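You operate a simulated robot arm through the tools that you are given. There is no shell and no other tool.

You are at the controls of a simulated robot arm. One attempt, no reset.

TASK
Pump the dose on its cover into the grey bearing unit.
Fine: zero the counter first; turn its nipple to the coupler, couple before you pump, spill none; uncouple and put the unit back.
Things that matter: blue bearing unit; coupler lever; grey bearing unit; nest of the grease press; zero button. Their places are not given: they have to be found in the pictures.

Only the result counts: the job must be done as asked and must still hold three seconds after the hand-in. Knocking over, shifting, dropping, spilling or breaking anything else fails it. A push-on lid holds only when it is set on centred and level and pressed home; a screw cap is set on level and turned clockwise until tight.

THE ROBOT
A 6-joint arm with a two-finger parallel gripper, fixed in place. Base frame: the origin is at the foot of the arm, x ahead of it, y to its left, z up; the work surface is at about z = 874. Units: mm, degrees, N and s.
With the tool pointing down near the work surface it reaches from about 240 to 640 mm from the base axis. Its first joint turns from -66.0 to 66.0 degrees. Payload 2.7 kg.
The TCP is the grasp point between the finger pads, 23 mm short of the fingertips. In the tool frame z runs along the fingers and y along their closing line. The gripper opens to 94 mm. The fingers are 38 mm wide and 10 mm thick; the gripper's body (54 by 96 mm) begins 39 mm behind the TCP.
Orientation is told as [roll, pitch, yaw] about the base's x, y, z axes, in that order, counted from this pose: with the fingers straight down and closing along the base's y, the tool's x points along the base's -x, its y along +y and its z along -z.

THE INTERFACE
- The arm moves only by the tool jog_arm. Its argument "moves" is a list of rows, each a list of 3 entries, a list of its own where there are three numbers: the shift along the base's x, y, z in m, then the turn, a rotation vector about the base's x, y, z in degrees, then the closure in counts, from 0 (fully open) to 255 (shut). In form: [[[x, y, z], [wx, wy, wz], hand], ...]. A call has 1 to 20 rows; each row shifts and turns the commanded pose from where the row before left it. Each row takes 0.2 s and may step no farther than 50 mm and 8.6 degrees from the row before; otherwise, or with a gripper value out of range, the whole call is refused. Where a pose cannot be reached the arm comes as near as it can. A force on the tool above 90 N (or 10 N above the force at the start of the call, whichever is more), or a blocked arm, ends the call early, and 0.2 s more pass. Each finger travels about 45 mm/s and halts on what it meets, pressing with about 30 N; the grip force reading is that of the motor and also rises with nothing between the fingers. The clock runs only during rows and for 0.2 s after the last one: add rows that do not move to give the fingers time. It gives the time, the measured TCP pose, the force on the tool (base axes), the opening and the grip force at its end, in the units of the frame above (readings bear some noise), with the torque about the TCP (base axes, N m) and any sound that the robot's microphone picked up.
- Cameras (640 x 400 px; columns grow to the right, rows downward): "scene" is fixed at [73, -407.8, 1415.5]; the picture's right is [0.86, -0.51, 0.00], its down [-0.26, -0.43, -0.87] and it looks along [0.44, 0.74, -0.50] (base axes); focal length 344 px, centre (320, 200). "wrist" rides on the gripper at [86, 16, -75] in the tool frame; the picture's right is [-0.18, 0.98, 0.00], its down [-0.58, -0.11, -0.81] and it looks along [-0.79, -0.15, 0.59] (tool axes); focal length 243 px, centre (320, 200).
- grab_frame(camera): a new picture of that camera. The clock stands still meanwhile.
- pixel_to_xyz(camera, pixels): for up to 12 pixels [column, row] of the newest picture of that camera ("zoom" is the newest enlarged one), the place [x, y, z] in the base frame of the surface seen there, good to about 2 mm, but the place of the scene camera against the robot may be out by one fixed shift of up to 25 mm in any direction. The clock stands still meanwhile.
- zoom(camera, box): a new picture of the part [left, top, right, bottom] of that camera's present view, enlarged. The clock stands still meanwhile.
- sign_off(): hands the job in; it is judged then, once.

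Open the gripper and draw the arm clear of the work before you hand the job in, unless the task says otherwise.

The tools are called after "Emit:" as name(argument=value, ...) on one line, values as JSON. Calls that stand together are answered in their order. jog_arm: Moves the arm, as the interface text tells. Its arguments: {"type":"object","properties":{"moves":{"type":"array"}},"required":["moves"]} The other tools are called the same way: grab_frame (camera) takes a picture; pixel_to_xyz (camera, pixels) gives the place of the surface under pixels of a picture; zoom (camera, box) takes an enlarged picture of a part of a camera's view; sign_off () hands the job in.

At the start:

```text
time: 0.0
tcp_pos: [398.7, 141.0, 1242.3]
tcp_rot: [0.0, 0.0, 0.1]
ft_force: [0.4, -0.3, -0.1]
ft_torque: [-0.02, 0.0, 0.01]
opening: 94.0
gripper_force: 0.0
```

scene: 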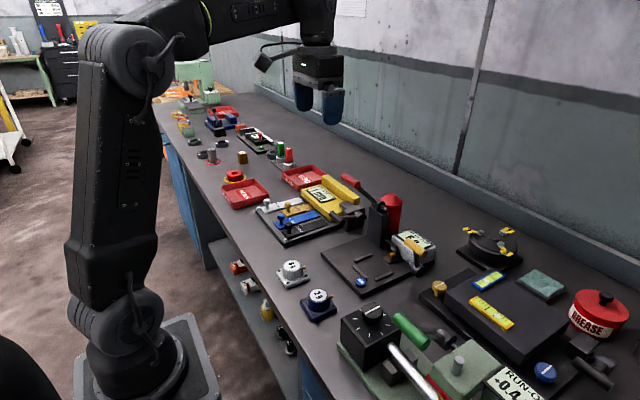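
wrist: 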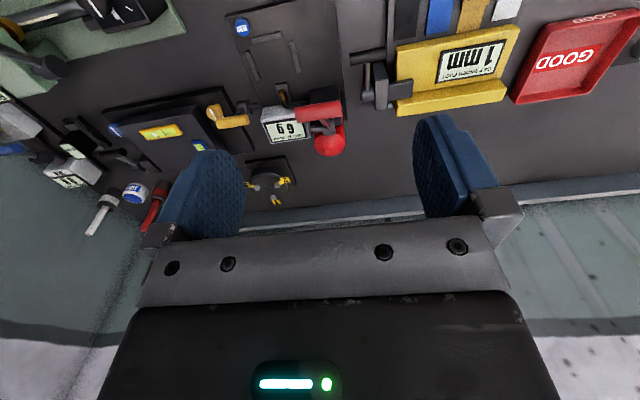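

The scene shows two bearing units near (292,270) and (318,300), and a grease press with a red reservoir near (385,220). I'll zoom in on these to see the details.

Emit:
zoom(camera="scene", box=[310, 170, 450, 300])

Emit:
zoom(camera="scene", box=[260, 245, 350, 330])

Emit:
zoom(camera="scene", box=[380, 210, 460, 290])

```text
3.08 times, centred on (380, 235) of scene
```

zoom: 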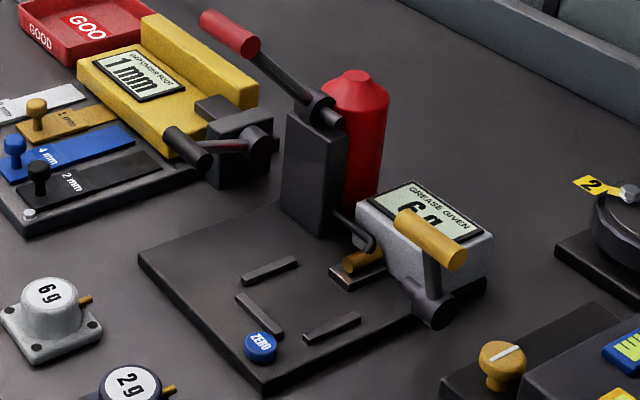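

```text
4.71 times, centred on (305, 288) of scene
```

zoom: 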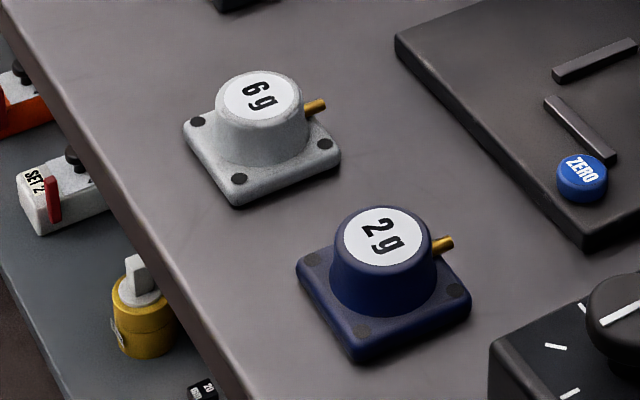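

```text
5.00 times, centred on (420, 250) of scene
```

zoom: 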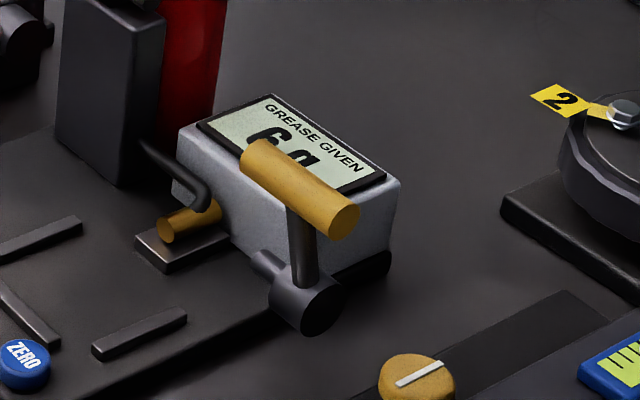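

Grey unit says 6 g; the counter reads 6 g already. I'll measure the places of the units, nest rails, ZERO button, coupler lever (yellow), and pump handle (red).

Emit:
grab_frame(camera="scene")

Emit:
zoom(camera="scene", box=[310, 170, 450, 300])

Emit:
pixel_to_xyz(camera="zoom", pixels=[[243, 280], [297, 261], [238, 297], [282, 335], [306, 338], [359, 316], [262, 343], [140, 255], [265, 385], [395, 325], [349, 268], [384, 252]])

Emit:
pixel_to_xyz(camera="zoom", pixels=[[205, 16], [250, 47], [270, 75], [318, 105], [340, 120], [400, 218], [458, 258], [433, 290], [440, 320], [375, 240], [335, 215], [365, 265]])

Emit:
pixel_to_xyz(camera="zoom", pixels=[[50, 292], [84, 299], [8, 310], [35, 362], [100, 330], [60, 275], [128, 382], [360, 75], [310, 120], [480, 230], [360, 205], [420, 185]])

```text
taken
```

scene: 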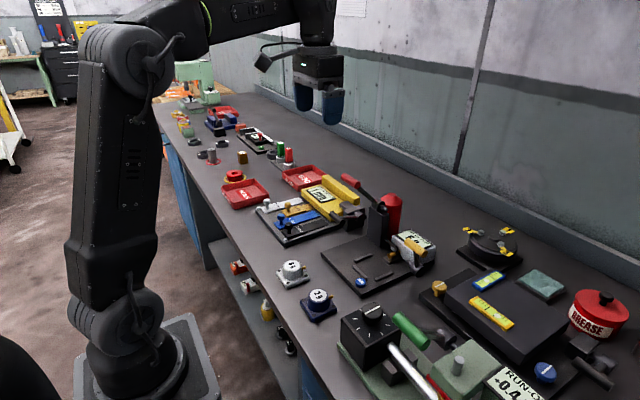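

```text
3.08 times, centred on (380, 235) of scene
```

zoom: 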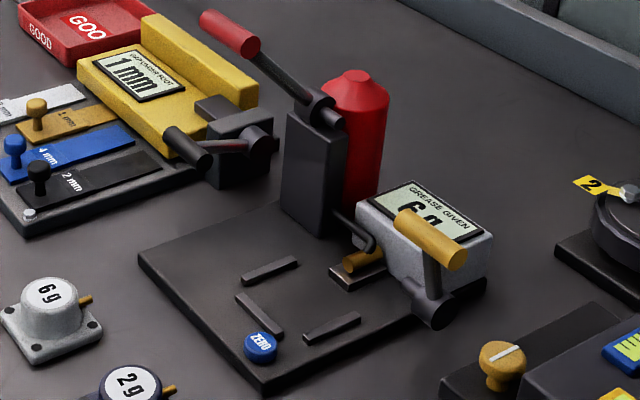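

```text
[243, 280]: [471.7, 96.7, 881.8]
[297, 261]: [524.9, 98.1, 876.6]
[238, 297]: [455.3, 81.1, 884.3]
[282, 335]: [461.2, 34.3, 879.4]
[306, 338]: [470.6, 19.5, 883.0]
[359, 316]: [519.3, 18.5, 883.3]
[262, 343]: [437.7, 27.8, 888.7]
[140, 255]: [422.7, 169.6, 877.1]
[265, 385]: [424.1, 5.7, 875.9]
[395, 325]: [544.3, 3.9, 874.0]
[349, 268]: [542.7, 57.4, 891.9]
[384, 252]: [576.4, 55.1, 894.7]
```

```text
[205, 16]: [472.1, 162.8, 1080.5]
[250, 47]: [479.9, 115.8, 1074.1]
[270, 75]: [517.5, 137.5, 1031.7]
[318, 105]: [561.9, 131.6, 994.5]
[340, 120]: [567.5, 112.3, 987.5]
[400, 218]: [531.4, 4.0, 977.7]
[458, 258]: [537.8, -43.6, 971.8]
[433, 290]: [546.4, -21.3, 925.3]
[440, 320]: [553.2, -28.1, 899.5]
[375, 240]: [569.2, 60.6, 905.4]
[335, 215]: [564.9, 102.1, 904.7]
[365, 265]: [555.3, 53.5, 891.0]
```

```text
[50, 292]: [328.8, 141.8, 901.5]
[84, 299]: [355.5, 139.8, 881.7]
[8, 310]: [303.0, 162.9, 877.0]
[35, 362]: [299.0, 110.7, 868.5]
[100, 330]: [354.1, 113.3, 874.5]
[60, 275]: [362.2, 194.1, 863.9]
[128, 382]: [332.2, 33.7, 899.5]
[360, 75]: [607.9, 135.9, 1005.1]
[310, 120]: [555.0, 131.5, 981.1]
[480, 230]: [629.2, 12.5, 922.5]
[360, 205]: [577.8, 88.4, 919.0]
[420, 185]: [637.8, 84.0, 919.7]
```

The scene camera may be shifted, so I'll use the wrist camera for accurate placement. I'm moving back to around x=290 and lower so it sees the units and the press.

Emit:
jog_arm(moves=[[[-0.03, -0.02, -0.01], [0, 0, 0], 0], [[-0.03, -0.02, -0.01], [0, 0, 0], 0], [[-0.03, -0.02, -0.01], [0, 0, 0], 0], [[-0.02, -0.01, -0.01], [0, 0, 0], 0], [[0, 0, 0], [0, 0, 0], 0]])

Emit:
grab_frame(camera="wrist")

```text
time: 1.2
tcp_pos: [287.4, 73.4, 1201.9]
tcp_rot: [0.0, 0.0, 0.0]
ft_force: [0.5, 0.3, 0.4]
ft_torque: [0.01, 0.02, 0.0]
opening: 94.0
gripper_force: 0.0
```

```text
taken
```

wrist: 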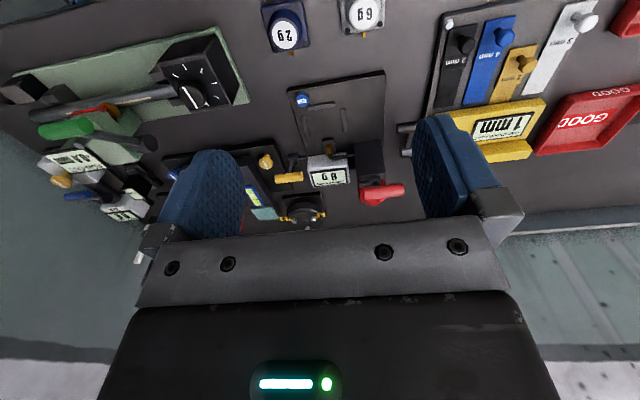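

The view shows both units at the top edge (288,35) and (362,15). I'll tilt the tool to look more downward.

Emit:
jog_arm(moves=[[[0, 0, 0], [0, 8, 0], 0], [[0, 0, 0], [0, 8, 0], 0], [[0, 0, 0], [0, 8, 0], 0], [[0, 0, 0], [0, 0, 0], 0]])

Emit:
grab_frame(camera="wrist")

Emit:
zoom(camera="wrist", box=[230, 30, 430, 210])

```text
time: 2.2
tcp_pos: [287.3, 72.9, 1200.5]
tcp_rot: [0.2, 24.1, 0.0]
ft_force: [0.5, -0.4, 0.3]
ft_torque: [0.02, -0.03, 0.01]
opening: 94.0
gripper_force: 0.0
```

```text
taken
```

wrist: 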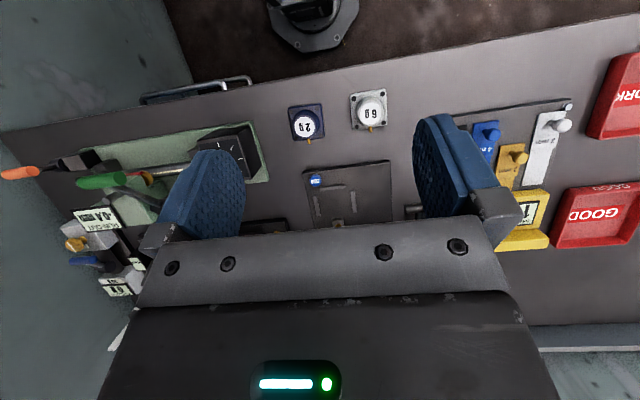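

```text
2.22 times, centred on (330, 120) of wrist
```

zoom: 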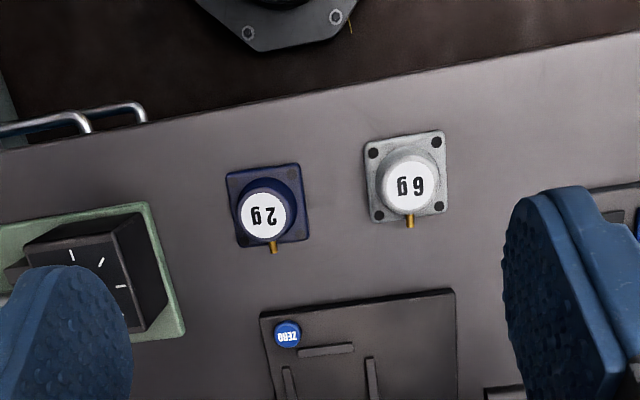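

Good view. I'll measure the unit's flange corners, nipple, cover top and the press features with the wrist camera.

Emit:
pixel_to_xyz(camera="zoom", pixels=[[368, 143], [441, 135], [445, 211], [374, 218], [410, 188], [410, 226], [409, 214], [350, 230], [400, 155], [374, 153], [436, 142], [438, 205]])

Emit:
pixel_to_xyz(camera="zoom", pixels=[[376, 214], [289, 333], [300, 351], [353, 344], [284, 369], [289, 395], [368, 360], [373, 395], [262, 316], [452, 291], [420, 340], [480, 280]])

Emit:
pixel_to_xyz(camera="zoom", pixels=[[227, 173], [299, 165], [310, 239], [240, 247], [264, 213], [275, 250], [272, 238], [440, 185], [380, 185], [409, 160], [409, 212], [385, 200]])

```text
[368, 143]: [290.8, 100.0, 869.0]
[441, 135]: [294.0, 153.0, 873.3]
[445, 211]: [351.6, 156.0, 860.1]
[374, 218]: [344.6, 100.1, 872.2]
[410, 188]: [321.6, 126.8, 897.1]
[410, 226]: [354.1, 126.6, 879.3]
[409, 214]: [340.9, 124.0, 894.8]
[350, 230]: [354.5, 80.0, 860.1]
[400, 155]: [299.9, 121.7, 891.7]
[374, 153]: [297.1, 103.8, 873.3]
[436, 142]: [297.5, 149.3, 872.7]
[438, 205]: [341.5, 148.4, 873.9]
```

```text
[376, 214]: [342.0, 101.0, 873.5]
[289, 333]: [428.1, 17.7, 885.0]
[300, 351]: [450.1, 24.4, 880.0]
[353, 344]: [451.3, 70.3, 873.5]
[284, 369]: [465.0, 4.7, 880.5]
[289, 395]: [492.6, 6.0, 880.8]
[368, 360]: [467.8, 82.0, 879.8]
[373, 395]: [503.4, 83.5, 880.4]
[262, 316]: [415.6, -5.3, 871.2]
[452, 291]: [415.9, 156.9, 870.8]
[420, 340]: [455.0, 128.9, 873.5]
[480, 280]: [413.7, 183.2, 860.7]
```

```text
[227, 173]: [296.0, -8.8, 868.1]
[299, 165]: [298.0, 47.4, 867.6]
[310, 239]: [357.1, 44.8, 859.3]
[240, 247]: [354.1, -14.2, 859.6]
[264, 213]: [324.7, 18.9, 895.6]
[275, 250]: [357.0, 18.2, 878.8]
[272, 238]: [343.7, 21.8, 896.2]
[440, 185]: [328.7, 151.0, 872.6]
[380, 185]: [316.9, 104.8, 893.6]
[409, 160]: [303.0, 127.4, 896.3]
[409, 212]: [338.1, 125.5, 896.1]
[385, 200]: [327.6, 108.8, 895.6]
```

From the wrist camera: grey unit centre ≈(319.5,125.6), flange ≈57 mm, cover top z≈896, nipple toward +x; table z≈860; nest centre y≈44. I now go above the press for a close look at the nest, coupler and levers.

Emit:
jog_arm(moves=[[[0.04, -0.005, -0.01], [0, 0, 0], 0], [[0.04, -0.005, -0.01], [0, 0, 0], 0], [[0.04, -0.005, -0.01], [0, 0, 0], 0], [[0.03, -0.005, -0.01], [0, 0, 0], 0], [[0, 0, 0], [0, 0, 0], 0]])

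Emit:
grab_frame(camera="wrist")

Emit:
zoom(camera="wrist", box=[220, 20, 420, 200])

```text
time: 3.4
tcp_pos: [435.9, 53.1, 1162.7]
tcp_rot: [0.0, 24.0, 0.1]
ft_force: [-0.1, 0.0, 0.4]
ft_torque: [-0.03, 0.01, 0.01]
opening: 94.1
gripper_force: 0.2
```

```text
taken
```

wrist: 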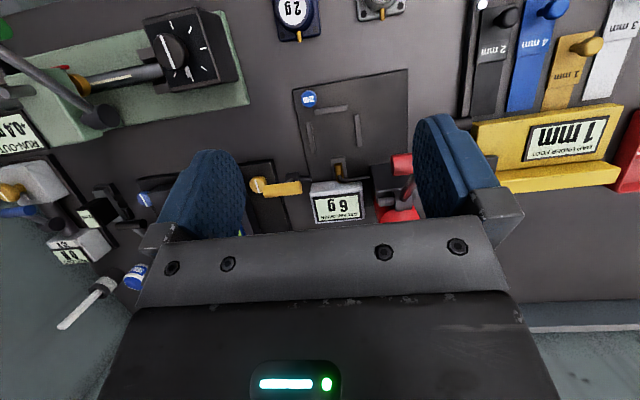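

```text
2.22 times, centred on (320, 110) of wrist
```

zoom: 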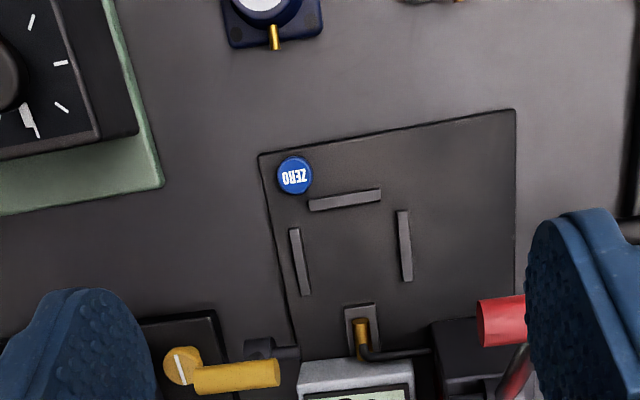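

Clear top view of nest, button and coupler. I'll measure rail corners and coupler.

Emit:
pixel_to_xyz(camera="zoom", pixels=[[310, 201], [380, 191], [312, 210], [380, 200], [291, 230], [300, 229], [302, 295], [310, 293], [397, 212], [407, 211], [403, 280], [412, 279]])

Emit:
pixel_to_xyz(camera="zoom", pixels=[[295, 176], [283, 178], [307, 174], [294, 160], [296, 193], [360, 322], [361, 350], [348, 312], [374, 306], [378, 345], [350, 350], [340, 250]])

Emit:
pixel_to_xyz(camera="zoom", pixels=[[200, 380], [235, 375], [275, 372], [260, 347], [290, 352], [482, 323], [500, 325], [520, 322], [515, 370], [455, 340], [400, 353], [350, 385]])

```text
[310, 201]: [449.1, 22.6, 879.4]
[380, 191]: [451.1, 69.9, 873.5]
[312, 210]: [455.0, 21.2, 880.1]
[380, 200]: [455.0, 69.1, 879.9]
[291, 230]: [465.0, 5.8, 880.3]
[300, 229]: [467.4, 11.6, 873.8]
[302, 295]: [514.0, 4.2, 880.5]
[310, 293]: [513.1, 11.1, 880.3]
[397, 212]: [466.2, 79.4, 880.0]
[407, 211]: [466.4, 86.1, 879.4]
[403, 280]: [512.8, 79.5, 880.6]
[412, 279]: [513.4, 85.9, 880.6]
```

```text
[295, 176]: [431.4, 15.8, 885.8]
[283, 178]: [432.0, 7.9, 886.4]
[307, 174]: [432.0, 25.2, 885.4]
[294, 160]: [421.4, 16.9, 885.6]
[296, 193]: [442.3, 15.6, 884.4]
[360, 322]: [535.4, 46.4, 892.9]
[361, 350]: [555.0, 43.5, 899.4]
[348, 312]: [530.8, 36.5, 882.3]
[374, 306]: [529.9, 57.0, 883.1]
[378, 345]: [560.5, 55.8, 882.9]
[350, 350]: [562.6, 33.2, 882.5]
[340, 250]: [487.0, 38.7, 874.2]
```

```text
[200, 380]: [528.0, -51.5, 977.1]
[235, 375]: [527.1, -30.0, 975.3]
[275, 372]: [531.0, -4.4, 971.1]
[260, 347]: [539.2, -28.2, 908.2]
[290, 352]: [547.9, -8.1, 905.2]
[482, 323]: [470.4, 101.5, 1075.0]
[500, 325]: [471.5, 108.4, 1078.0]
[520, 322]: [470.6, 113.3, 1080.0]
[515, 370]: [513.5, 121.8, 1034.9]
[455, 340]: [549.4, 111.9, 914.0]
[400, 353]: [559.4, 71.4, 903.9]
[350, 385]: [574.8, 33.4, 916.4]
```

Nest inner faces: x≈455.5, y≈11.5…79.2, centre ≈(489,45); coupler axis y≈45.5; ZERO button centre ≈(431.7,16.3), top z≈885.5. I'll straighten the tool, close the fingers and go above the button.

Emit:
jog_arm(moves=[[[-0.001, -0.007, -0.03], [0, -8, 0], 255], [[-0.001, -0.007, -0.04], [0, -8, 0], 255], [[-0.001, -0.007, -0.04], [0, -8, 0], 255], [[-0.001, -0.007, -0.04], [0, 0, 0], 255], [[-0.001, -0.007, -0.04], [0, 0, 0], 255], [[0, -0.002, -0.03], [0, 0, 0], 255], [[0, 0, 0], [0, 0, 0], 255], [[0, 0, 0], [0, 0, 0], 255]])

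Emit:
grab_frame(camera="wrist")

Emit:
zoom(camera="scene", box=[310, 170, 450, 300])

```text
time: 5.2
tcp_pos: [430.9, 14.0, 944.6]
tcp_rot: [0.0, 0.1, 0.0]
ft_force: [-0.5, 0.5, 0.3]
ft_torque: [0.01, 0.0, -0.03]
opening: 0.0
gripper_force: 29.9
```

```text
taken
```

wrist: 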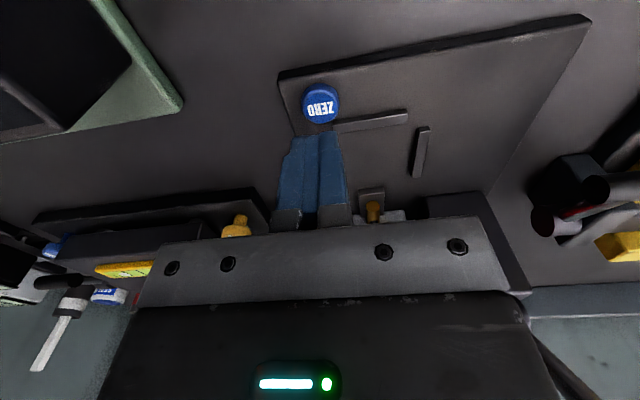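

```text
3.08 times, centred on (380, 235) of scene
```

zoom: 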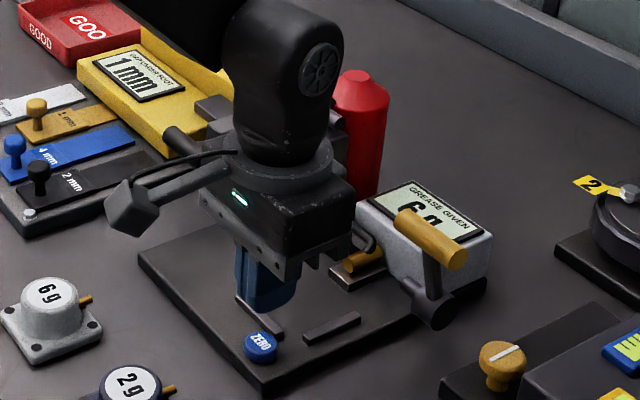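

Fingers are closed above the button. I'll check the button's place from this close view, then descend.

Emit:
pixel_to_xyz(camera="wrist", pixels=[[321, 103], [305, 104], [337, 101], [320, 88], [321, 116], [412, 135], [340, 125]])

Emit:
grab_frame(camera="scene")

```text
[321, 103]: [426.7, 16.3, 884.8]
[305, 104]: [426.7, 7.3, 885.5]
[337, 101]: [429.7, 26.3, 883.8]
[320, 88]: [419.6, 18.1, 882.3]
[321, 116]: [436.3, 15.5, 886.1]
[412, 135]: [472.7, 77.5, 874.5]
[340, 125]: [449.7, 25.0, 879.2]
```

```text
taken
```

scene: 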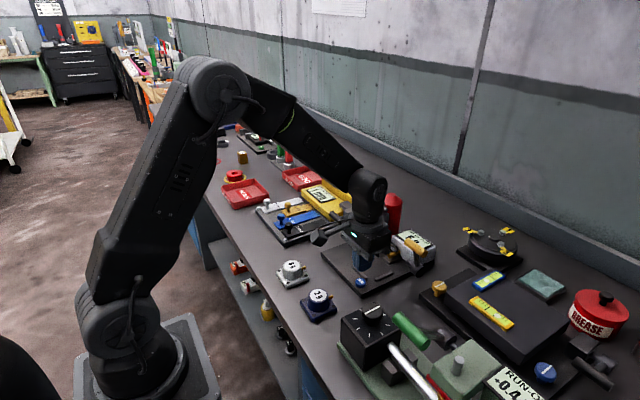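

Button centre ≈(430,16.5), top 885. Descend to ~3 mm above, then press in 1 mm steps.

Emit:
jog_arm(moves=[[[-0.003, 0.0025, -0.016], [0, 0, 0], 255], [[0, 0, -0.015], [0, 0, 0], 255], [[0, 0, -0.001], [0, 0, 0], 255], [[0, 0, -0.001], [0, 0, 0], 255], [[0, 0, -0.001], [0, 0, 0], 255], [[0, 0, -0.001], [0, 0, 0], 255], [[0, 0, -0.001], [0, 0, 0], 255]])

Emit:
zoom(camera="scene", box=[340, 220, 440, 300])

```text
time: 6.8
tcp_pos: [431.1, 18.6, 906.4]
tcp_rot: [-0.1, 0.0, 0.0]
ft_force: [-1.5, -0.1, 1.3]
ft_torque: [0.0, 0.02, 0.0]
opening: 0.0
gripper_force: 30.0
```

```text
5.00 times, centred on (390, 260) of scene
```

zoom: 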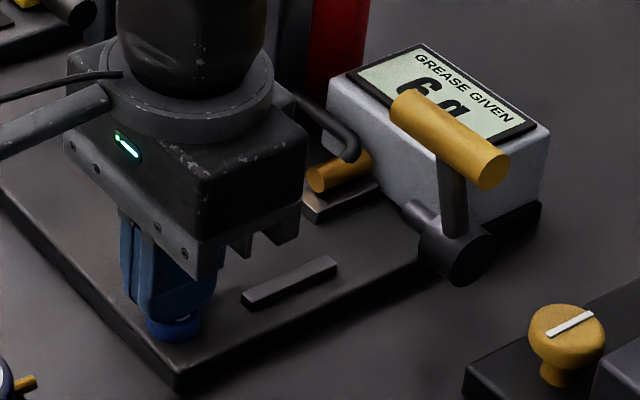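

Tip is at about 883.5 with only 1.3 N; continuing to press gently.

Emit:
jog_arm(moves=[[[0, 0, -0.001], [0, 0, 0], 255], [[0, 0, -0.001], [0, 0, 0], 255], [[0, 0, 0], [0, 0, 0], 255]])

Emit:
zoom(camera="scene", box=[340, 220, 440, 300])

```text
time: 7.6
tcp_pos: [430.7, 18.2, 905.4]
tcp_rot: [0.0, 0.0, 0.0]
ft_force: [-0.7, 2.1, 3.0]
ft_torque: [0.04, 0.0, 0.04]
opening: 0.1
gripper_force: 30.2
heard: click
```

```text
5.00 times, centred on (390, 260) of scene
```

zoom: 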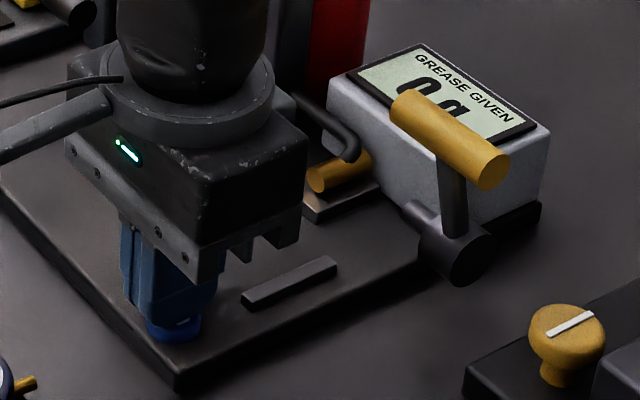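

Counter now reads 0 g after the click. I'll lift, open, and move to a tilted view above the grey unit for precise measurement.

Emit:
jog_arm(moves=[[[0, 0, 0.04], [0, 0, 0], 255], [[0, 0, 0.04], [0, 0, 0], 0], [[-0.02, 0.03, 0.03], [0, 8, 0], 0], [[-0.02, 0.03, 0], [0, 8, 0], 0], [[-0.023, 0.03, 0], [0, 8, 0], 0], [[0, 0, 0], [0, 0, 0], 0], [[0, 0, 0], [0, 0, 0], 0]])

Emit:
grab_frame(camera="wrist")

Emit:
zoom(camera="wrist", box=[240, 0, 440, 125])

```text
time: 9.2
tcp_pos: [365.0, 106.8, 1014.8]
tcp_rot: [-0.1, 24.0, 0.0]
ft_force: [0.0, 0.2, 0.2]
ft_torque: [0.01, -0.01, -0.04]
opening: 93.8
gripper_force: 0.1
```

```text
taken
```

wrist: 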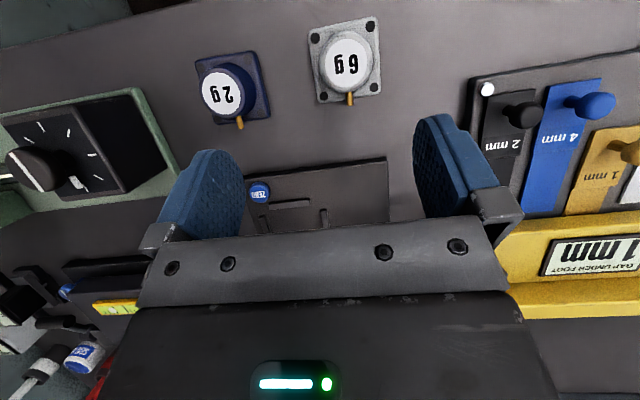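

```text
3.20 times, centred on (340, 62) of wrist
```

zoom: 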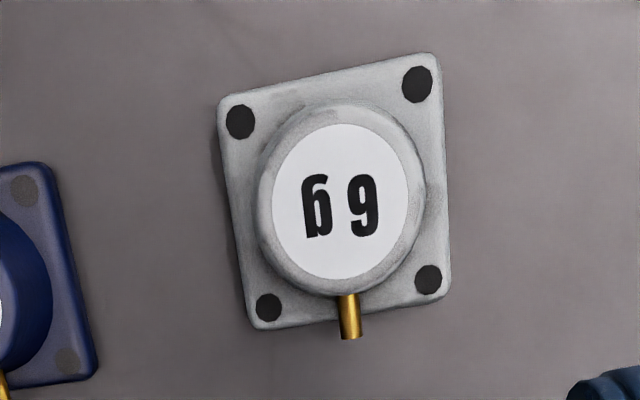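

Emit:
pixel_to_xyz(camera="zoom", pixels=[[241, 121], [417, 85], [428, 279], [268, 307], [348, 202], [350, 335], [343, 320], [357, 320], [349, 308], [275, 205], [422, 195], [345, 125]])

Emit:
pixel_to_xyz(camera="zoom", pixels=[[349, 278], [222, 99], [436, 55], [448, 293], [256, 326], [235, 210], [440, 170], [333, 80], [200, 350], [260, 200], [428, 190], [320, 355]])

```text
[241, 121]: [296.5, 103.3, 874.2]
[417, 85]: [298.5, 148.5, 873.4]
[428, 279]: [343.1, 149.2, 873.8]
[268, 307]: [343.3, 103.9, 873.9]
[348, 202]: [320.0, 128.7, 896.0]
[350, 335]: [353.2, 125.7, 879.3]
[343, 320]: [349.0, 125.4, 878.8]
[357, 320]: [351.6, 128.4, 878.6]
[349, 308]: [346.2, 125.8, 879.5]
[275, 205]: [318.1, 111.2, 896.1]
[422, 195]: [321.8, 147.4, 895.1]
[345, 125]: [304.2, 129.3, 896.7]
```

```text
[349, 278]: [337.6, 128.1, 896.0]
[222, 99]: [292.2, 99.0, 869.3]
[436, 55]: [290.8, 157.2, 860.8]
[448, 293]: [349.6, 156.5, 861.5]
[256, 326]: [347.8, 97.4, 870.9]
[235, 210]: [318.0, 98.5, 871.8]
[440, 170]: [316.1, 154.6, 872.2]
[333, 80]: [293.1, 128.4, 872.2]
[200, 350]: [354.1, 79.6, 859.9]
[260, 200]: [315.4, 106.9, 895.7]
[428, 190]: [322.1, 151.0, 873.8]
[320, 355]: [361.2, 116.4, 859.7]
```

The unit is square to the axes (yaw≈0), centre ≈(320.3,126.6), nipple +x, flange top z≈873.7, dome top 896. I'll straighten the tool above it with ~72 mm opening and check the alignment.

Emit:
jog_arm(moves=[[[-0.015, 0.007, 0], [0, -8, 0], 60], [[-0.015, 0.007, -0.01], [0, -8, 0], 60], [[-0.015, 0.0065, -0.02], [0, -8, 0], 60], [[0, 0, -0.03], [0, 0, 0], 60], [[0, 0, 0], [0, 0, 0], 60], [[0, 0, 0], [0, 0, 0], 60]])

Emit:
grab_frame(camera="wrist")

Emit:
zoom(camera="scene", box=[240, 200, 380, 330])

```text
time: 10.6
tcp_pos: [320.9, 127.1, 953.5]
tcp_rot: [-0.1, 0.0, 0.0]
ft_force: [0.1, 0.6, -0.7]
ft_torque: [-0.01, 0.01, 0.01]
opening: 71.7
gripper_force: 0.0
```

```text
taken
```

wrist: 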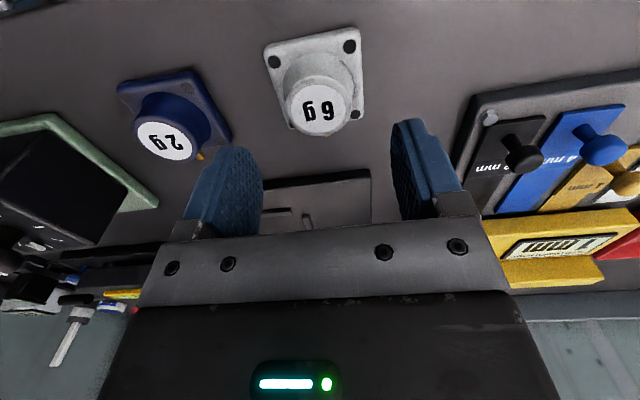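

```text
3.08 times, centred on (310, 265) of scene
```

zoom: 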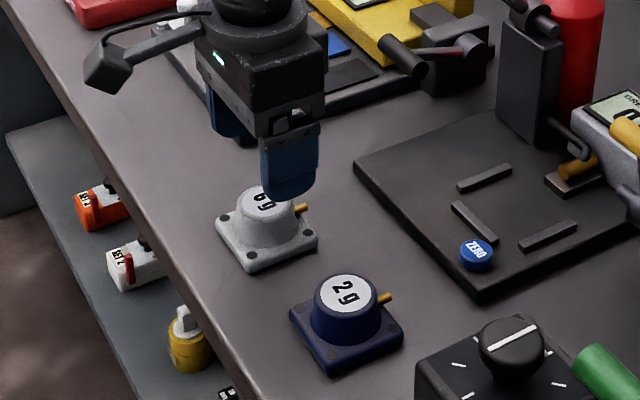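

Measuring the neighbouring plate's corner and the unit again before descending.

Emit:
pixel_to_xyz(camera="wrist", pixels=[[480, 97], [474, 130], [274, 62], [349, 47], [354, 113], [314, 106], [318, 130], [287, 104], [339, 95], [460, 180]])

```text
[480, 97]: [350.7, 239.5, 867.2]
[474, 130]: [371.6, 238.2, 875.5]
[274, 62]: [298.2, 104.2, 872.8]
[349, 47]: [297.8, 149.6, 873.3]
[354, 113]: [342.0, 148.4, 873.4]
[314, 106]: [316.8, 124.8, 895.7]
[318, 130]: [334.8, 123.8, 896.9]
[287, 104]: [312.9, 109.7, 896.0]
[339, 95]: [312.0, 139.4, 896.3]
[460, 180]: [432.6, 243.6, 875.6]
```

Unit centre again ≈(320.2,126.3), plate is far enough away. Descending so the fingertips end at z≈877, then closing.

Emit:
jog_arm(moves=[[[-0.0005, -0.0005, -0.02], [0, 0, 0], 60], [[0, 0, -0.02], [0, 0, 0], 60], [[0, 0, -0.0125], [0, 0, 0], 60], [[0, 0, 0], [0, 0, 0], 60], [[0, 0, 0], [0, 0, 0], 60]])

Emit:
zoom(camera="scene", box=[250, 220, 350, 310])

```text
time: 11.8
tcp_pos: [319.8, 128.6, 901.4]
tcp_rot: [0.0, 0.0, 0.0]
ft_force: [0.5, -0.7, 0.7]
ft_torque: [0.0, -0.05, -0.02]
opening: 71.9
gripper_force: 0.1
```

```text
4.44 times, centred on (300, 265) of scene
```

zoom: 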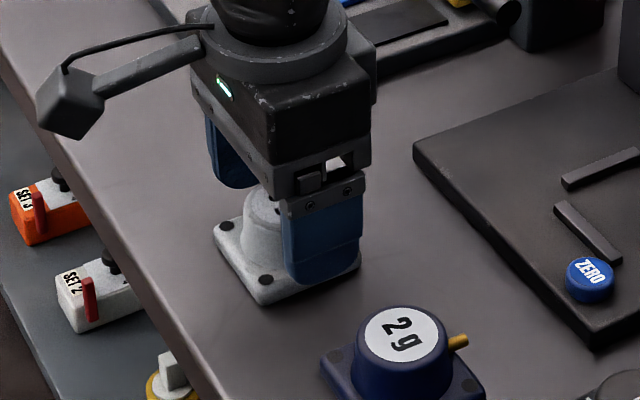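

Measured y=128.6 is about 2 mm beyond the unit's centre; correcting by −2 mm.

Emit:
jog_arm(moves=[[[0.0004, -0.002, -0.0005], [0, 0, 0], 60], [[0, 0, 0], [0, 0, 0], 60], [[0, 0, 0], [0, 0, 0], 60]])

Emit:
grab_frame(camera="wrist")

```text
time: 12.6
tcp_pos: [320.5, 127.3, 899.9]
tcp_rot: [-0.1, 0.0, -0.1]
ft_force: [0.3, -0.2, 0.4]
ft_torque: [-0.01, 0.03, -0.02]
opening: 71.9
gripper_force: 0.0
```

```text
taken
```

wrist: 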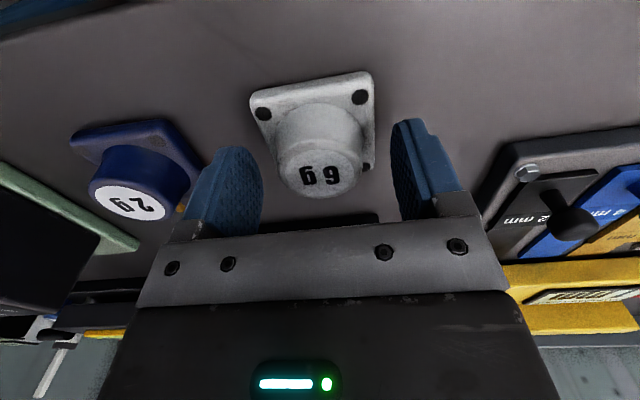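

Centred between the fingers. Closing gently on the dome and watching lateral force.

Emit:
jog_arm(moves=[[[0, 0, 0], [0, 0, 0], 120], [[0, 0, 0], [0, 0, 0], 130], [[0, 0, 0], [0, 0, 0], 160], [[0, 0, 0], [0, 0, 0], 200], [[0, 0, 0], [0, 0, 0], 255], [[0, 0, 0], [0, 0, 0], 255]])

Emit:
grab_frame(camera="wrist")

Emit:
zoom(camera="scene", box=[250, 220, 350, 310])

```text
time: 14.0
tcp_pos: [321.4, 126.9, 900.7]
tcp_rot: [0.0, -0.1, -0.1]
ft_force: [0.7, -1.8, 0.9]
ft_torque: [-0.05, 0.04, 0.01]
opening: 45.6
gripper_force: 30.0
```

```text
taken
```

wrist: 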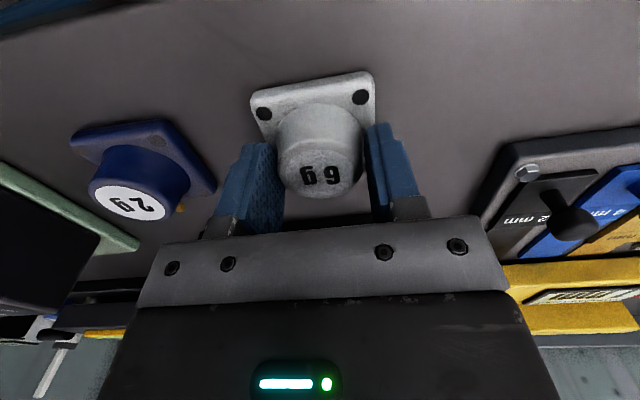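

```text
4.44 times, centred on (300, 265) of scene
```

zoom: 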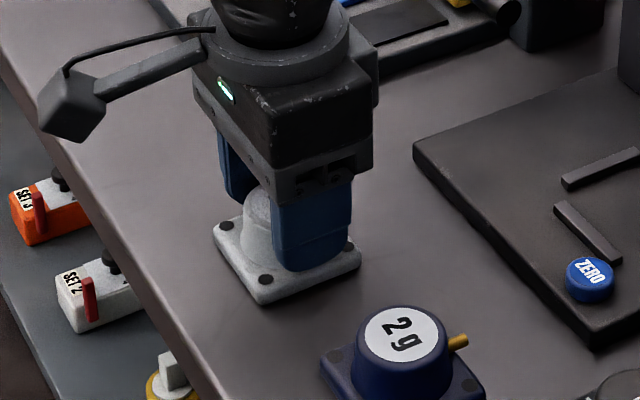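

Gripped at 45.6 mm. I'll measure the unit relative to the TCP, then lift 60 mm.

Emit:
pixel_to_xyz(camera="wrist", pixels=[[264, 113], [361, 97], [320, 172], [320, 193], [285, 172], [358, 160], [255, 93], [370, 72]])

Emit:
jog_arm(moves=[[[0, 0, 0.004], [0, 0, 0], 255], [[0, 0, 0.006], [0, 0, 0], 255], [[0, 0, 0.02], [0, 0, 0], 255], [[0, 0, 0.03], [0, 0, 0], 255], [[0, 0, 0], [0, 0, 0], 255]])

Emit:
zoom(camera="scene", box=[250, 200, 350, 290])

Emit:
grab_frame(camera="wrist")

```text
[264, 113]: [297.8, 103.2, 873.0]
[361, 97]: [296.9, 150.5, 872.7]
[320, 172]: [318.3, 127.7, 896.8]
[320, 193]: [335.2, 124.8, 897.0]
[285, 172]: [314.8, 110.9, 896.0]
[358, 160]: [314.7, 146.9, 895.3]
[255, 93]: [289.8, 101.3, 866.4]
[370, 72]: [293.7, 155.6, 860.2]
```

```text
time: 15.2
tcp_pos: [321.0, 126.1, 959.7]
tcp_rot: [0.0, 0.0, 0.0]
ft_force: [-0.1, 1.1, -4.0]
ft_torque: [0.02, 0.01, 0.0]
opening: 45.4
gripper_force: 30.4
```

```text
4.44 times, centred on (300, 245) of scene
```

zoom: 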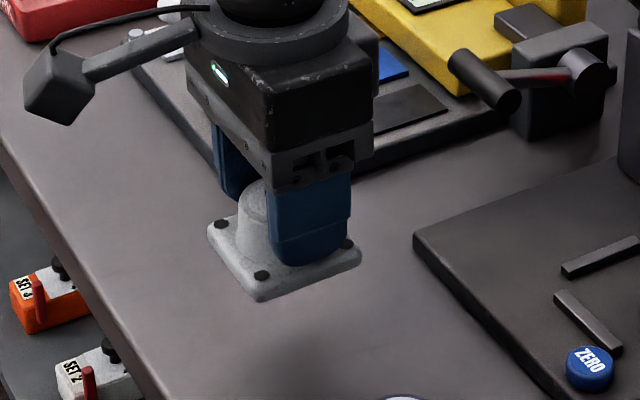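

```text
taken
```

wrist: 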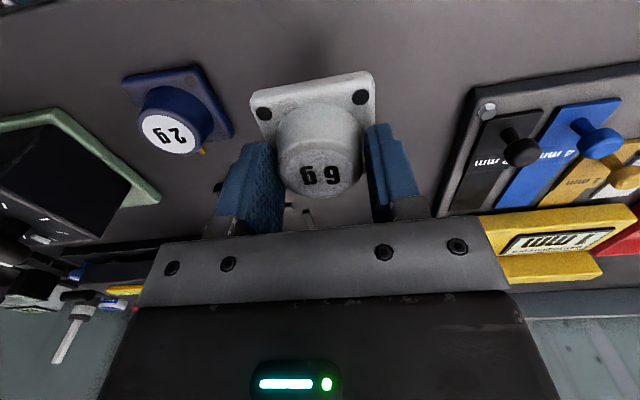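

Unit holds level (weight ≈4 N). I carry it at this height toward the nest, stopping above it to check clearance from the red pump handle and yellow lever.

Emit:
jog_arm(moves=[[[0.02, -0.01, 0.005], [0, 0, 0], 255], [[0.03, -0.015, 0.005], [0, 0, 0], 255], [[0.03, -0.015, 0.005], [0, 0, 0], 255], [[0.03, -0.015, 0.005], [0, 0, 0], 255], [[0.025, -0.015, 0], [0, 0, 0], 255], [[0.015, -0.006, 0], [0, 0, 0], 255], [[0, 0, 0], [0, 0, 0], 255]])

Emit:
grab_frame(camera="scene")

Emit:
zoom(camera="scene", box=[310, 150, 450, 280])

Emit:
grab_frame(camera="wrist")

```text
time: 16.4
tcp_pos: [436.9, 66.7, 982.0]
tcp_rot: [0.1, 1.9, 2.2]
ft_force: [-56.5, -2.4, 20.5]
ft_torque: [1.11, -5.79, 1.77]
opening: 45.8
gripper_force: 30.1
stopped in row 5: the force on the tool passed its limit at 142 N (the readings are from after the stop); the commanded pose is now the measured one
```

```text
taken
```

scene: 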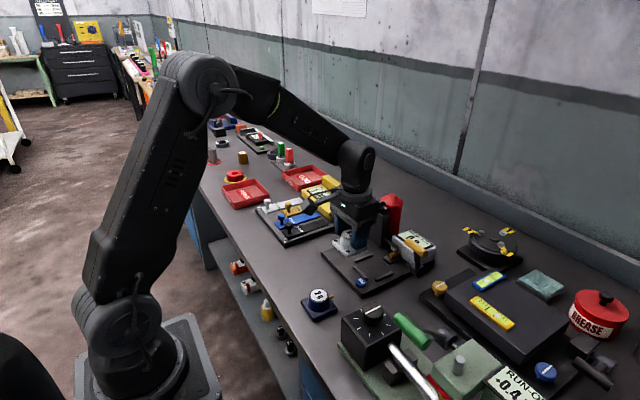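

```text
3.08 times, centred on (380, 215) of scene
```

zoom: 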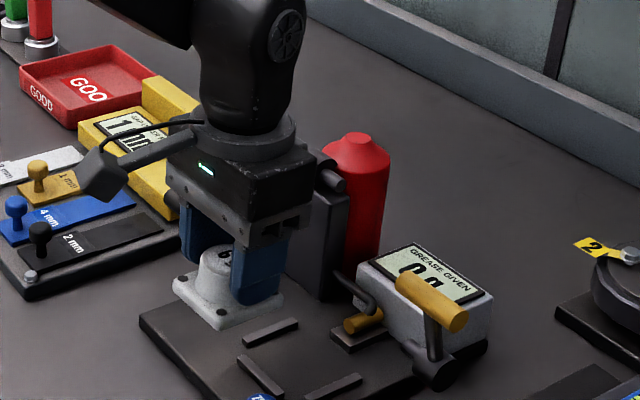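

```text
taken
```

wrist: 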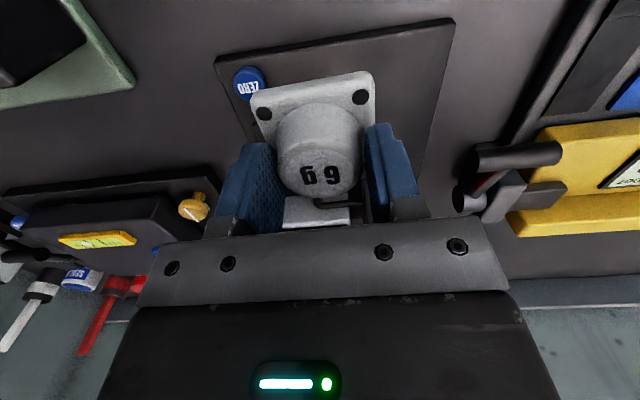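

I hit the red pump handle with the gripper's +y side (counter still 0 g). I back straight off in −x and then will go around on the −y side.

Emit:
jog_arm(moves=[[[-0.015, 0, 0], [0, 0, 0], 255], [[-0.02, 0.0, 0], [0, 0, 0], 255], [[0, 0, 0], [0, 0, 0], 255]])

Emit:
grab_frame(camera="wrist")

Emit:
zoom(camera="scene", box=[310, 150, 450, 280])

```text
time: 17.2
tcp_pos: [406.2, 66.8, 980.6]
tcp_rot: [0.1, 1.6, 1.7]
ft_force: [-0.6, -0.9, -4.7]
ft_torque: [-0.02, 0.01, -0.03]
opening: 45.7
gripper_force: 29.9
```

```text
taken
```

wrist: 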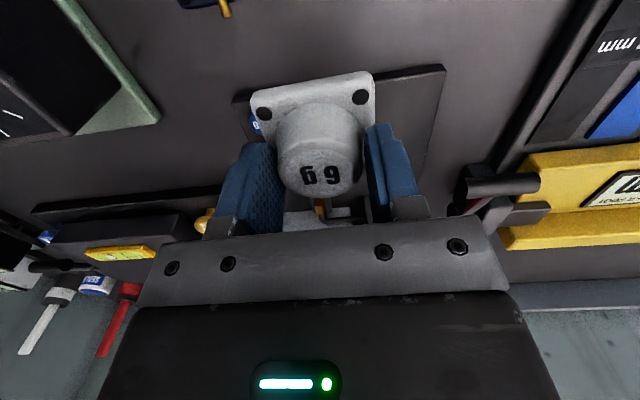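

```text
3.08 times, centred on (380, 215) of scene
```

zoom: 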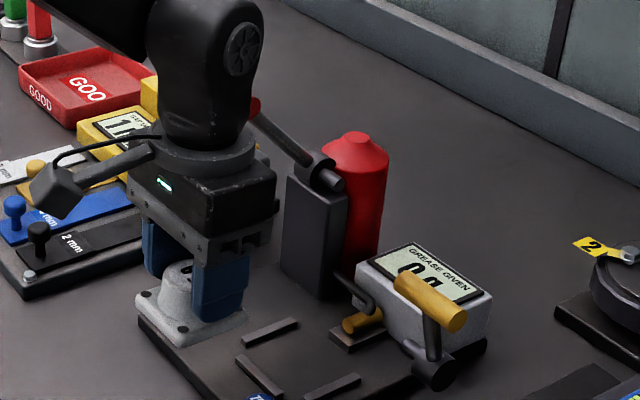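

Free again, the unit is still held the same way. I correct the small tilt/yaw (1.6°, 1.7°), move to y≈45 first, then forward in x.

Emit:
jog_arm(moves=[[[-0.005, -0.012, 0], [0, -1.6, -1.7], 255], [[0, -0.0095, 0], [0, 0, 0], 255], [[0, 0, 0], [0, 0, 0], 255]])

Emit:
jog_arm(moves=[[[0.02, 0, 0], [0, 0, 0], 255], [[0.025, 0, 0], [0, 0, 0], 255], [[0.025, 0, 0], [0, 0, 0], 255], [[0.018, 0, -0.01], [0, 0, 0], 255], [[0, 0, 0], [0, 0, 0], 255]])

Emit:
grab_frame(camera="wrist")

Emit:
zoom(camera="scene", box=[310, 150, 450, 280])

```text
time: 18.0
tcp_pos: [398.1, 45.1, 980.0]
tcp_rot: [0.0, 0.0, 0.0]
ft_force: [-0.3, 0.0, -5.0]
ft_torque: [0.0, 0.0, 0.0]
opening: 45.8
gripper_force: 30.3
```

```text
time: 19.2
tcp_pos: [487.1, 45.2, 971.8]
tcp_rot: [0.1, 0.0, 0.0]
ft_force: [0.7, 0.7, -4.8]
ft_torque: [-0.03, 0.01, 0.01]
opening: 45.7
gripper_force: 30.5
```

```text
taken
```

wrist: 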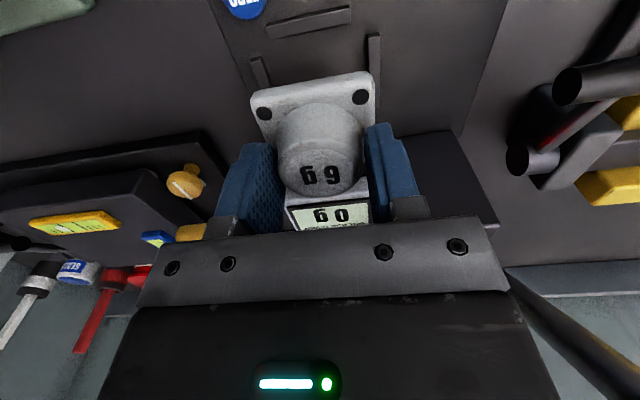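

```text
3.08 times, centred on (380, 215) of scene
```

zoom: 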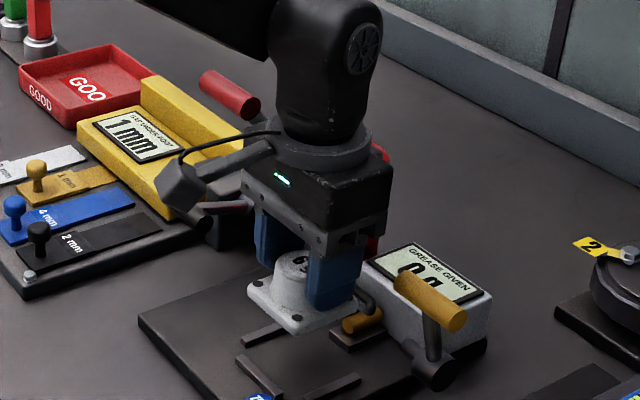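

Clear of the red handle now. Checking the unit's bolt positions relative to the TCP and the coupler/rails from here.

Emit:
pixel_to_xyz(camera="wrist", pixels=[[264, 113], [361, 97], [320, 172], [285, 172], [358, 160], [270, 32], [348, 12], [251, 60], [374, 40]])

```text
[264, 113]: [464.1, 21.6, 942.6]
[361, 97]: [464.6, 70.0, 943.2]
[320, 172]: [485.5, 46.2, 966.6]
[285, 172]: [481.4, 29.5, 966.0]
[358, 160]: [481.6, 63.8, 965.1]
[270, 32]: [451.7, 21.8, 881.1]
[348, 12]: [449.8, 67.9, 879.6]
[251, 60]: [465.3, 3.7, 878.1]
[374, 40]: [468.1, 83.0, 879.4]
```

Unit centre ≈(487.2,45.6) matches the TCP; nest centre is x≈489.5. Descending toward the plate.

Emit:
jog_arm(moves=[[[0.0023, 0, -0.02], [0, 0, 0], 255], [[0, 0, -0.015], [0, 0, 0], 255], [[0, 0, -0.01], [0, 0, 0], 255], [[0, 0, -0.005], [0, 0, 0], 255], [[0, 0, 0], [0, 0, 0], 255]])

Emit:
grab_frame(camera="wrist")

Emit:
zoom(camera="scene", box=[340, 190, 440, 290])

```text
time: 20.4
tcp_pos: [489.6, 46.3, 920.1]
tcp_rot: [0.0, 0.0, 0.0]
ft_force: [-0.5, -1.2, -4.3]
ft_torque: [-0.02, -0.02, 0.03]
opening: 45.6
gripper_force: 30.3
```

```text
taken
```

wrist: 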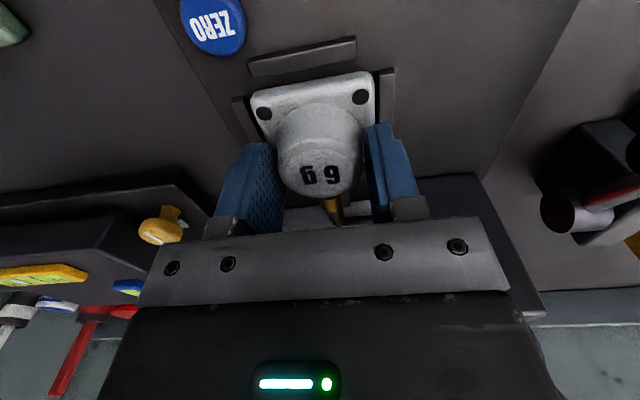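

```text
4.00 times, centred on (390, 240) of scene
```

zoom: 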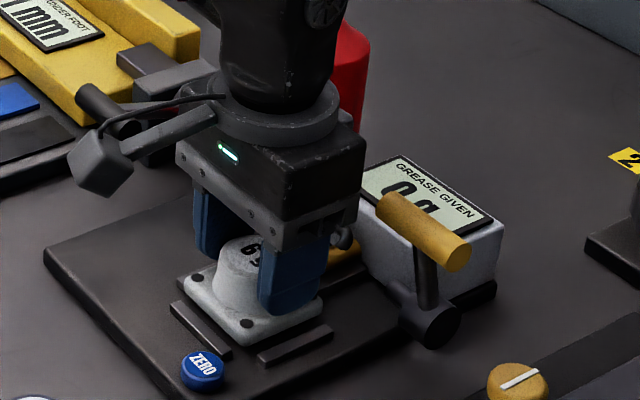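

Good alignment over the nest; lowering in 1 mm steps with a small y correction of −0.8 mm.

Emit:
jog_arm(moves=[[[0, -0.0008, -0.002], [0, 0, 0], 255], [[0, 0, -0.001], [0, 0, 0], 255], [[0, 0, -0.001], [0, 0, 0], 255], [[0, 0, -0.001], [0, 0, 0], 255], [[0, 0, 0], [0, 0, 0], 255]])

```text
time: 21.6
tcp_pos: [489.2, 46.1, 916.1]
tcp_rot: [0.2, -0.2, 0.0]
ft_force: [-0.2, 0.1, -5.1]
ft_torque: [-0.05, 0.01, -0.01]
opening: 45.4
gripper_force: 30.7
```

Emit:
jog_arm(moves=[[[0, -0.0004, -0.001], [0, 0, 0], 255], [[0, 0, -0.001], [0, 0, 0], 255], [[0, 0, 0], [0, 0, 0], 255]])

```text
time: 22.4
tcp_pos: [490.9, 45.6, 916.1]
tcp_rot: [0.1, -0.3, 0.0]
ft_force: [0.9, 0.2, -1.3]
ft_torque: [-0.05, 0.09, -0.02]
opening: 45.5
gripper_force: 29.8
```

Fz went from −5 to −1.3 N: bottom is touching. Half a millimetre more to seat.

Emit:
jog_arm(moves=[[[0, 0, -0.0007], [0, 0, 0], 255], [[0, 0, 0], [0, 0, 0], 255]])

Emit:
grab_frame(camera="wrist")

Emit:
zoom(camera="wrist", box=[200, 0, 420, 230])

```text
time: 23.0
tcp_pos: [490.1, 46.1, 914.9]
tcp_rot: [0.0, -0.3, 0.0]
ft_force: [-2.7, 5.0, 9.7]
ft_torque: [0.05, 0.5, -0.13]
opening: 45.5
gripper_force: 29.8
```

```text
taken
```

wrist: 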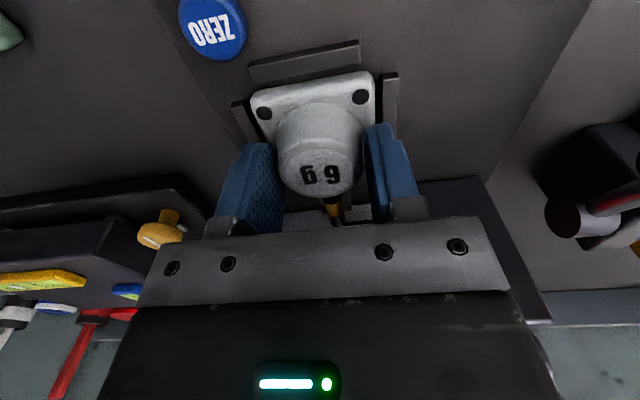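

```text
1.74 times, centred on (310, 115) of wrist
```

zoom: 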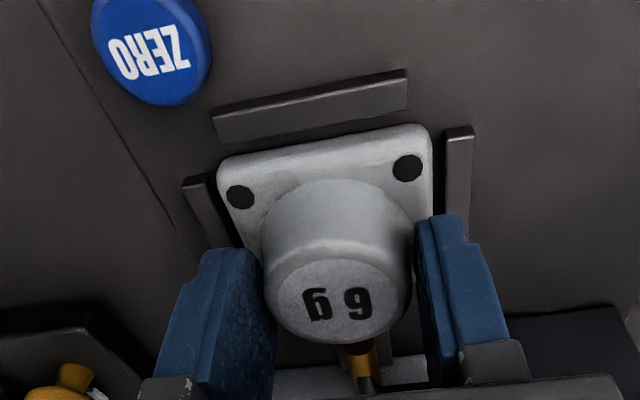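

Unit is seated (Fz +9.7 N). Releasing to about 66 mm and rising.

Emit:
jog_arm(moves=[[[0, 0, 0.0005], [0, 0, 0], 76], [[0, 0, 0], [0, 0, 0], 76], [[0, 0, 0], [0, 0, 0], 76], [[0, 0, 0.02], [0, 0, 0], 76], [[0, 0, 0.03], [0, 0, 0], 76], [[0, 0, 0.03], [0, 0, 0], 76], [[-0.02, 0, 0.03], [0, 0, 0], 76], [[0, 0, 0], [0, 0, 0], 76]])

Emit:
grab_frame(camera="wrist")

Emit:
zoom(camera="scene", box=[340, 190, 440, 290])

```text
time: 24.8
tcp_pos: [469.1, 43.2, 1023.5]
tcp_rot: [0.0, 0.1, 0.0]
ft_force: [-0.4, 0.5, -0.1]
ft_torque: [-0.01, 0.04, 0.02]
opening: 66.2
gripper_force: 0.0
```

```text
taken
```

wrist: 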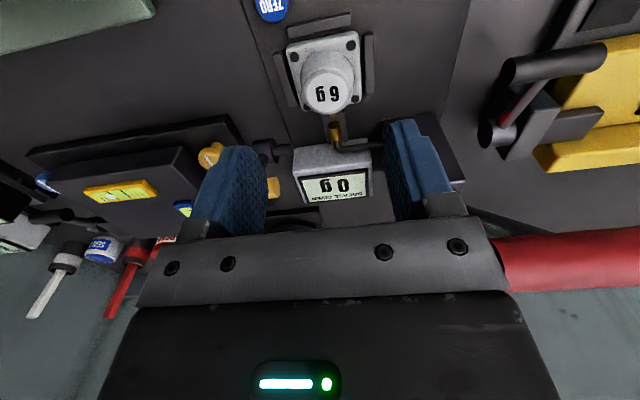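

```text
4.00 times, centred on (390, 240) of scene
```

zoom: 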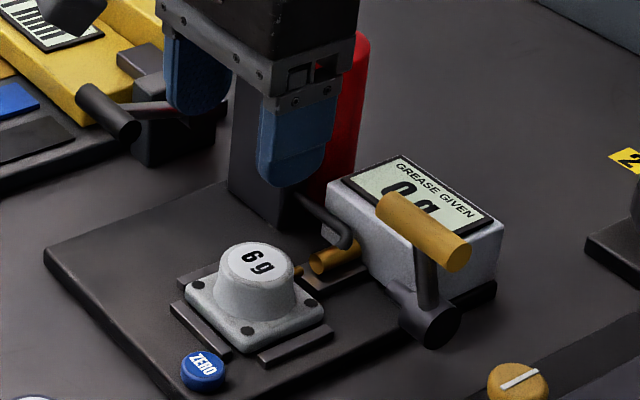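

The unit sits in the nest. I'll measure it and the coupler from here.

Emit:
zoom(camera="wrist", box=[240, 0, 420, 210])

Emit:
pixel_to_xyz(camera="wrist", pixels=[[295, 58], [350, 45], [354, 99], [308, 109], [328, 93], [329, 122], [335, 128], [336, 140], [272, 184], [260, 148]])

```text
1.90 times, centred on (330, 105) of wrist
```

zoom: 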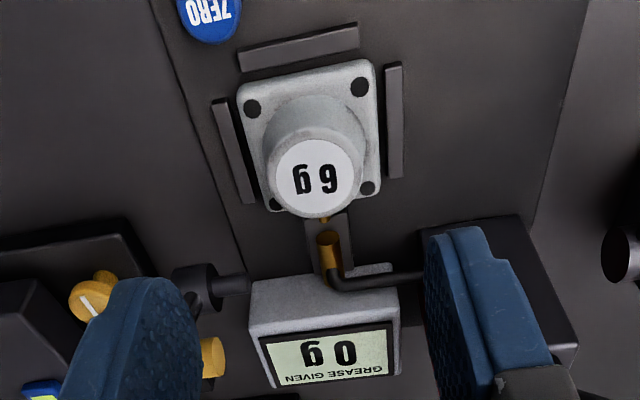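

```text
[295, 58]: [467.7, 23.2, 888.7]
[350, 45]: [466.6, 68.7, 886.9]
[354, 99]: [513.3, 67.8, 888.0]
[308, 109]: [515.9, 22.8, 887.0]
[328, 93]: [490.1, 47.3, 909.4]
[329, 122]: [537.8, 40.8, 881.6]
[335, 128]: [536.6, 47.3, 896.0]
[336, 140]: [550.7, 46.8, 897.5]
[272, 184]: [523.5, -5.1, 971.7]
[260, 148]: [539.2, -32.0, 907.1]
```

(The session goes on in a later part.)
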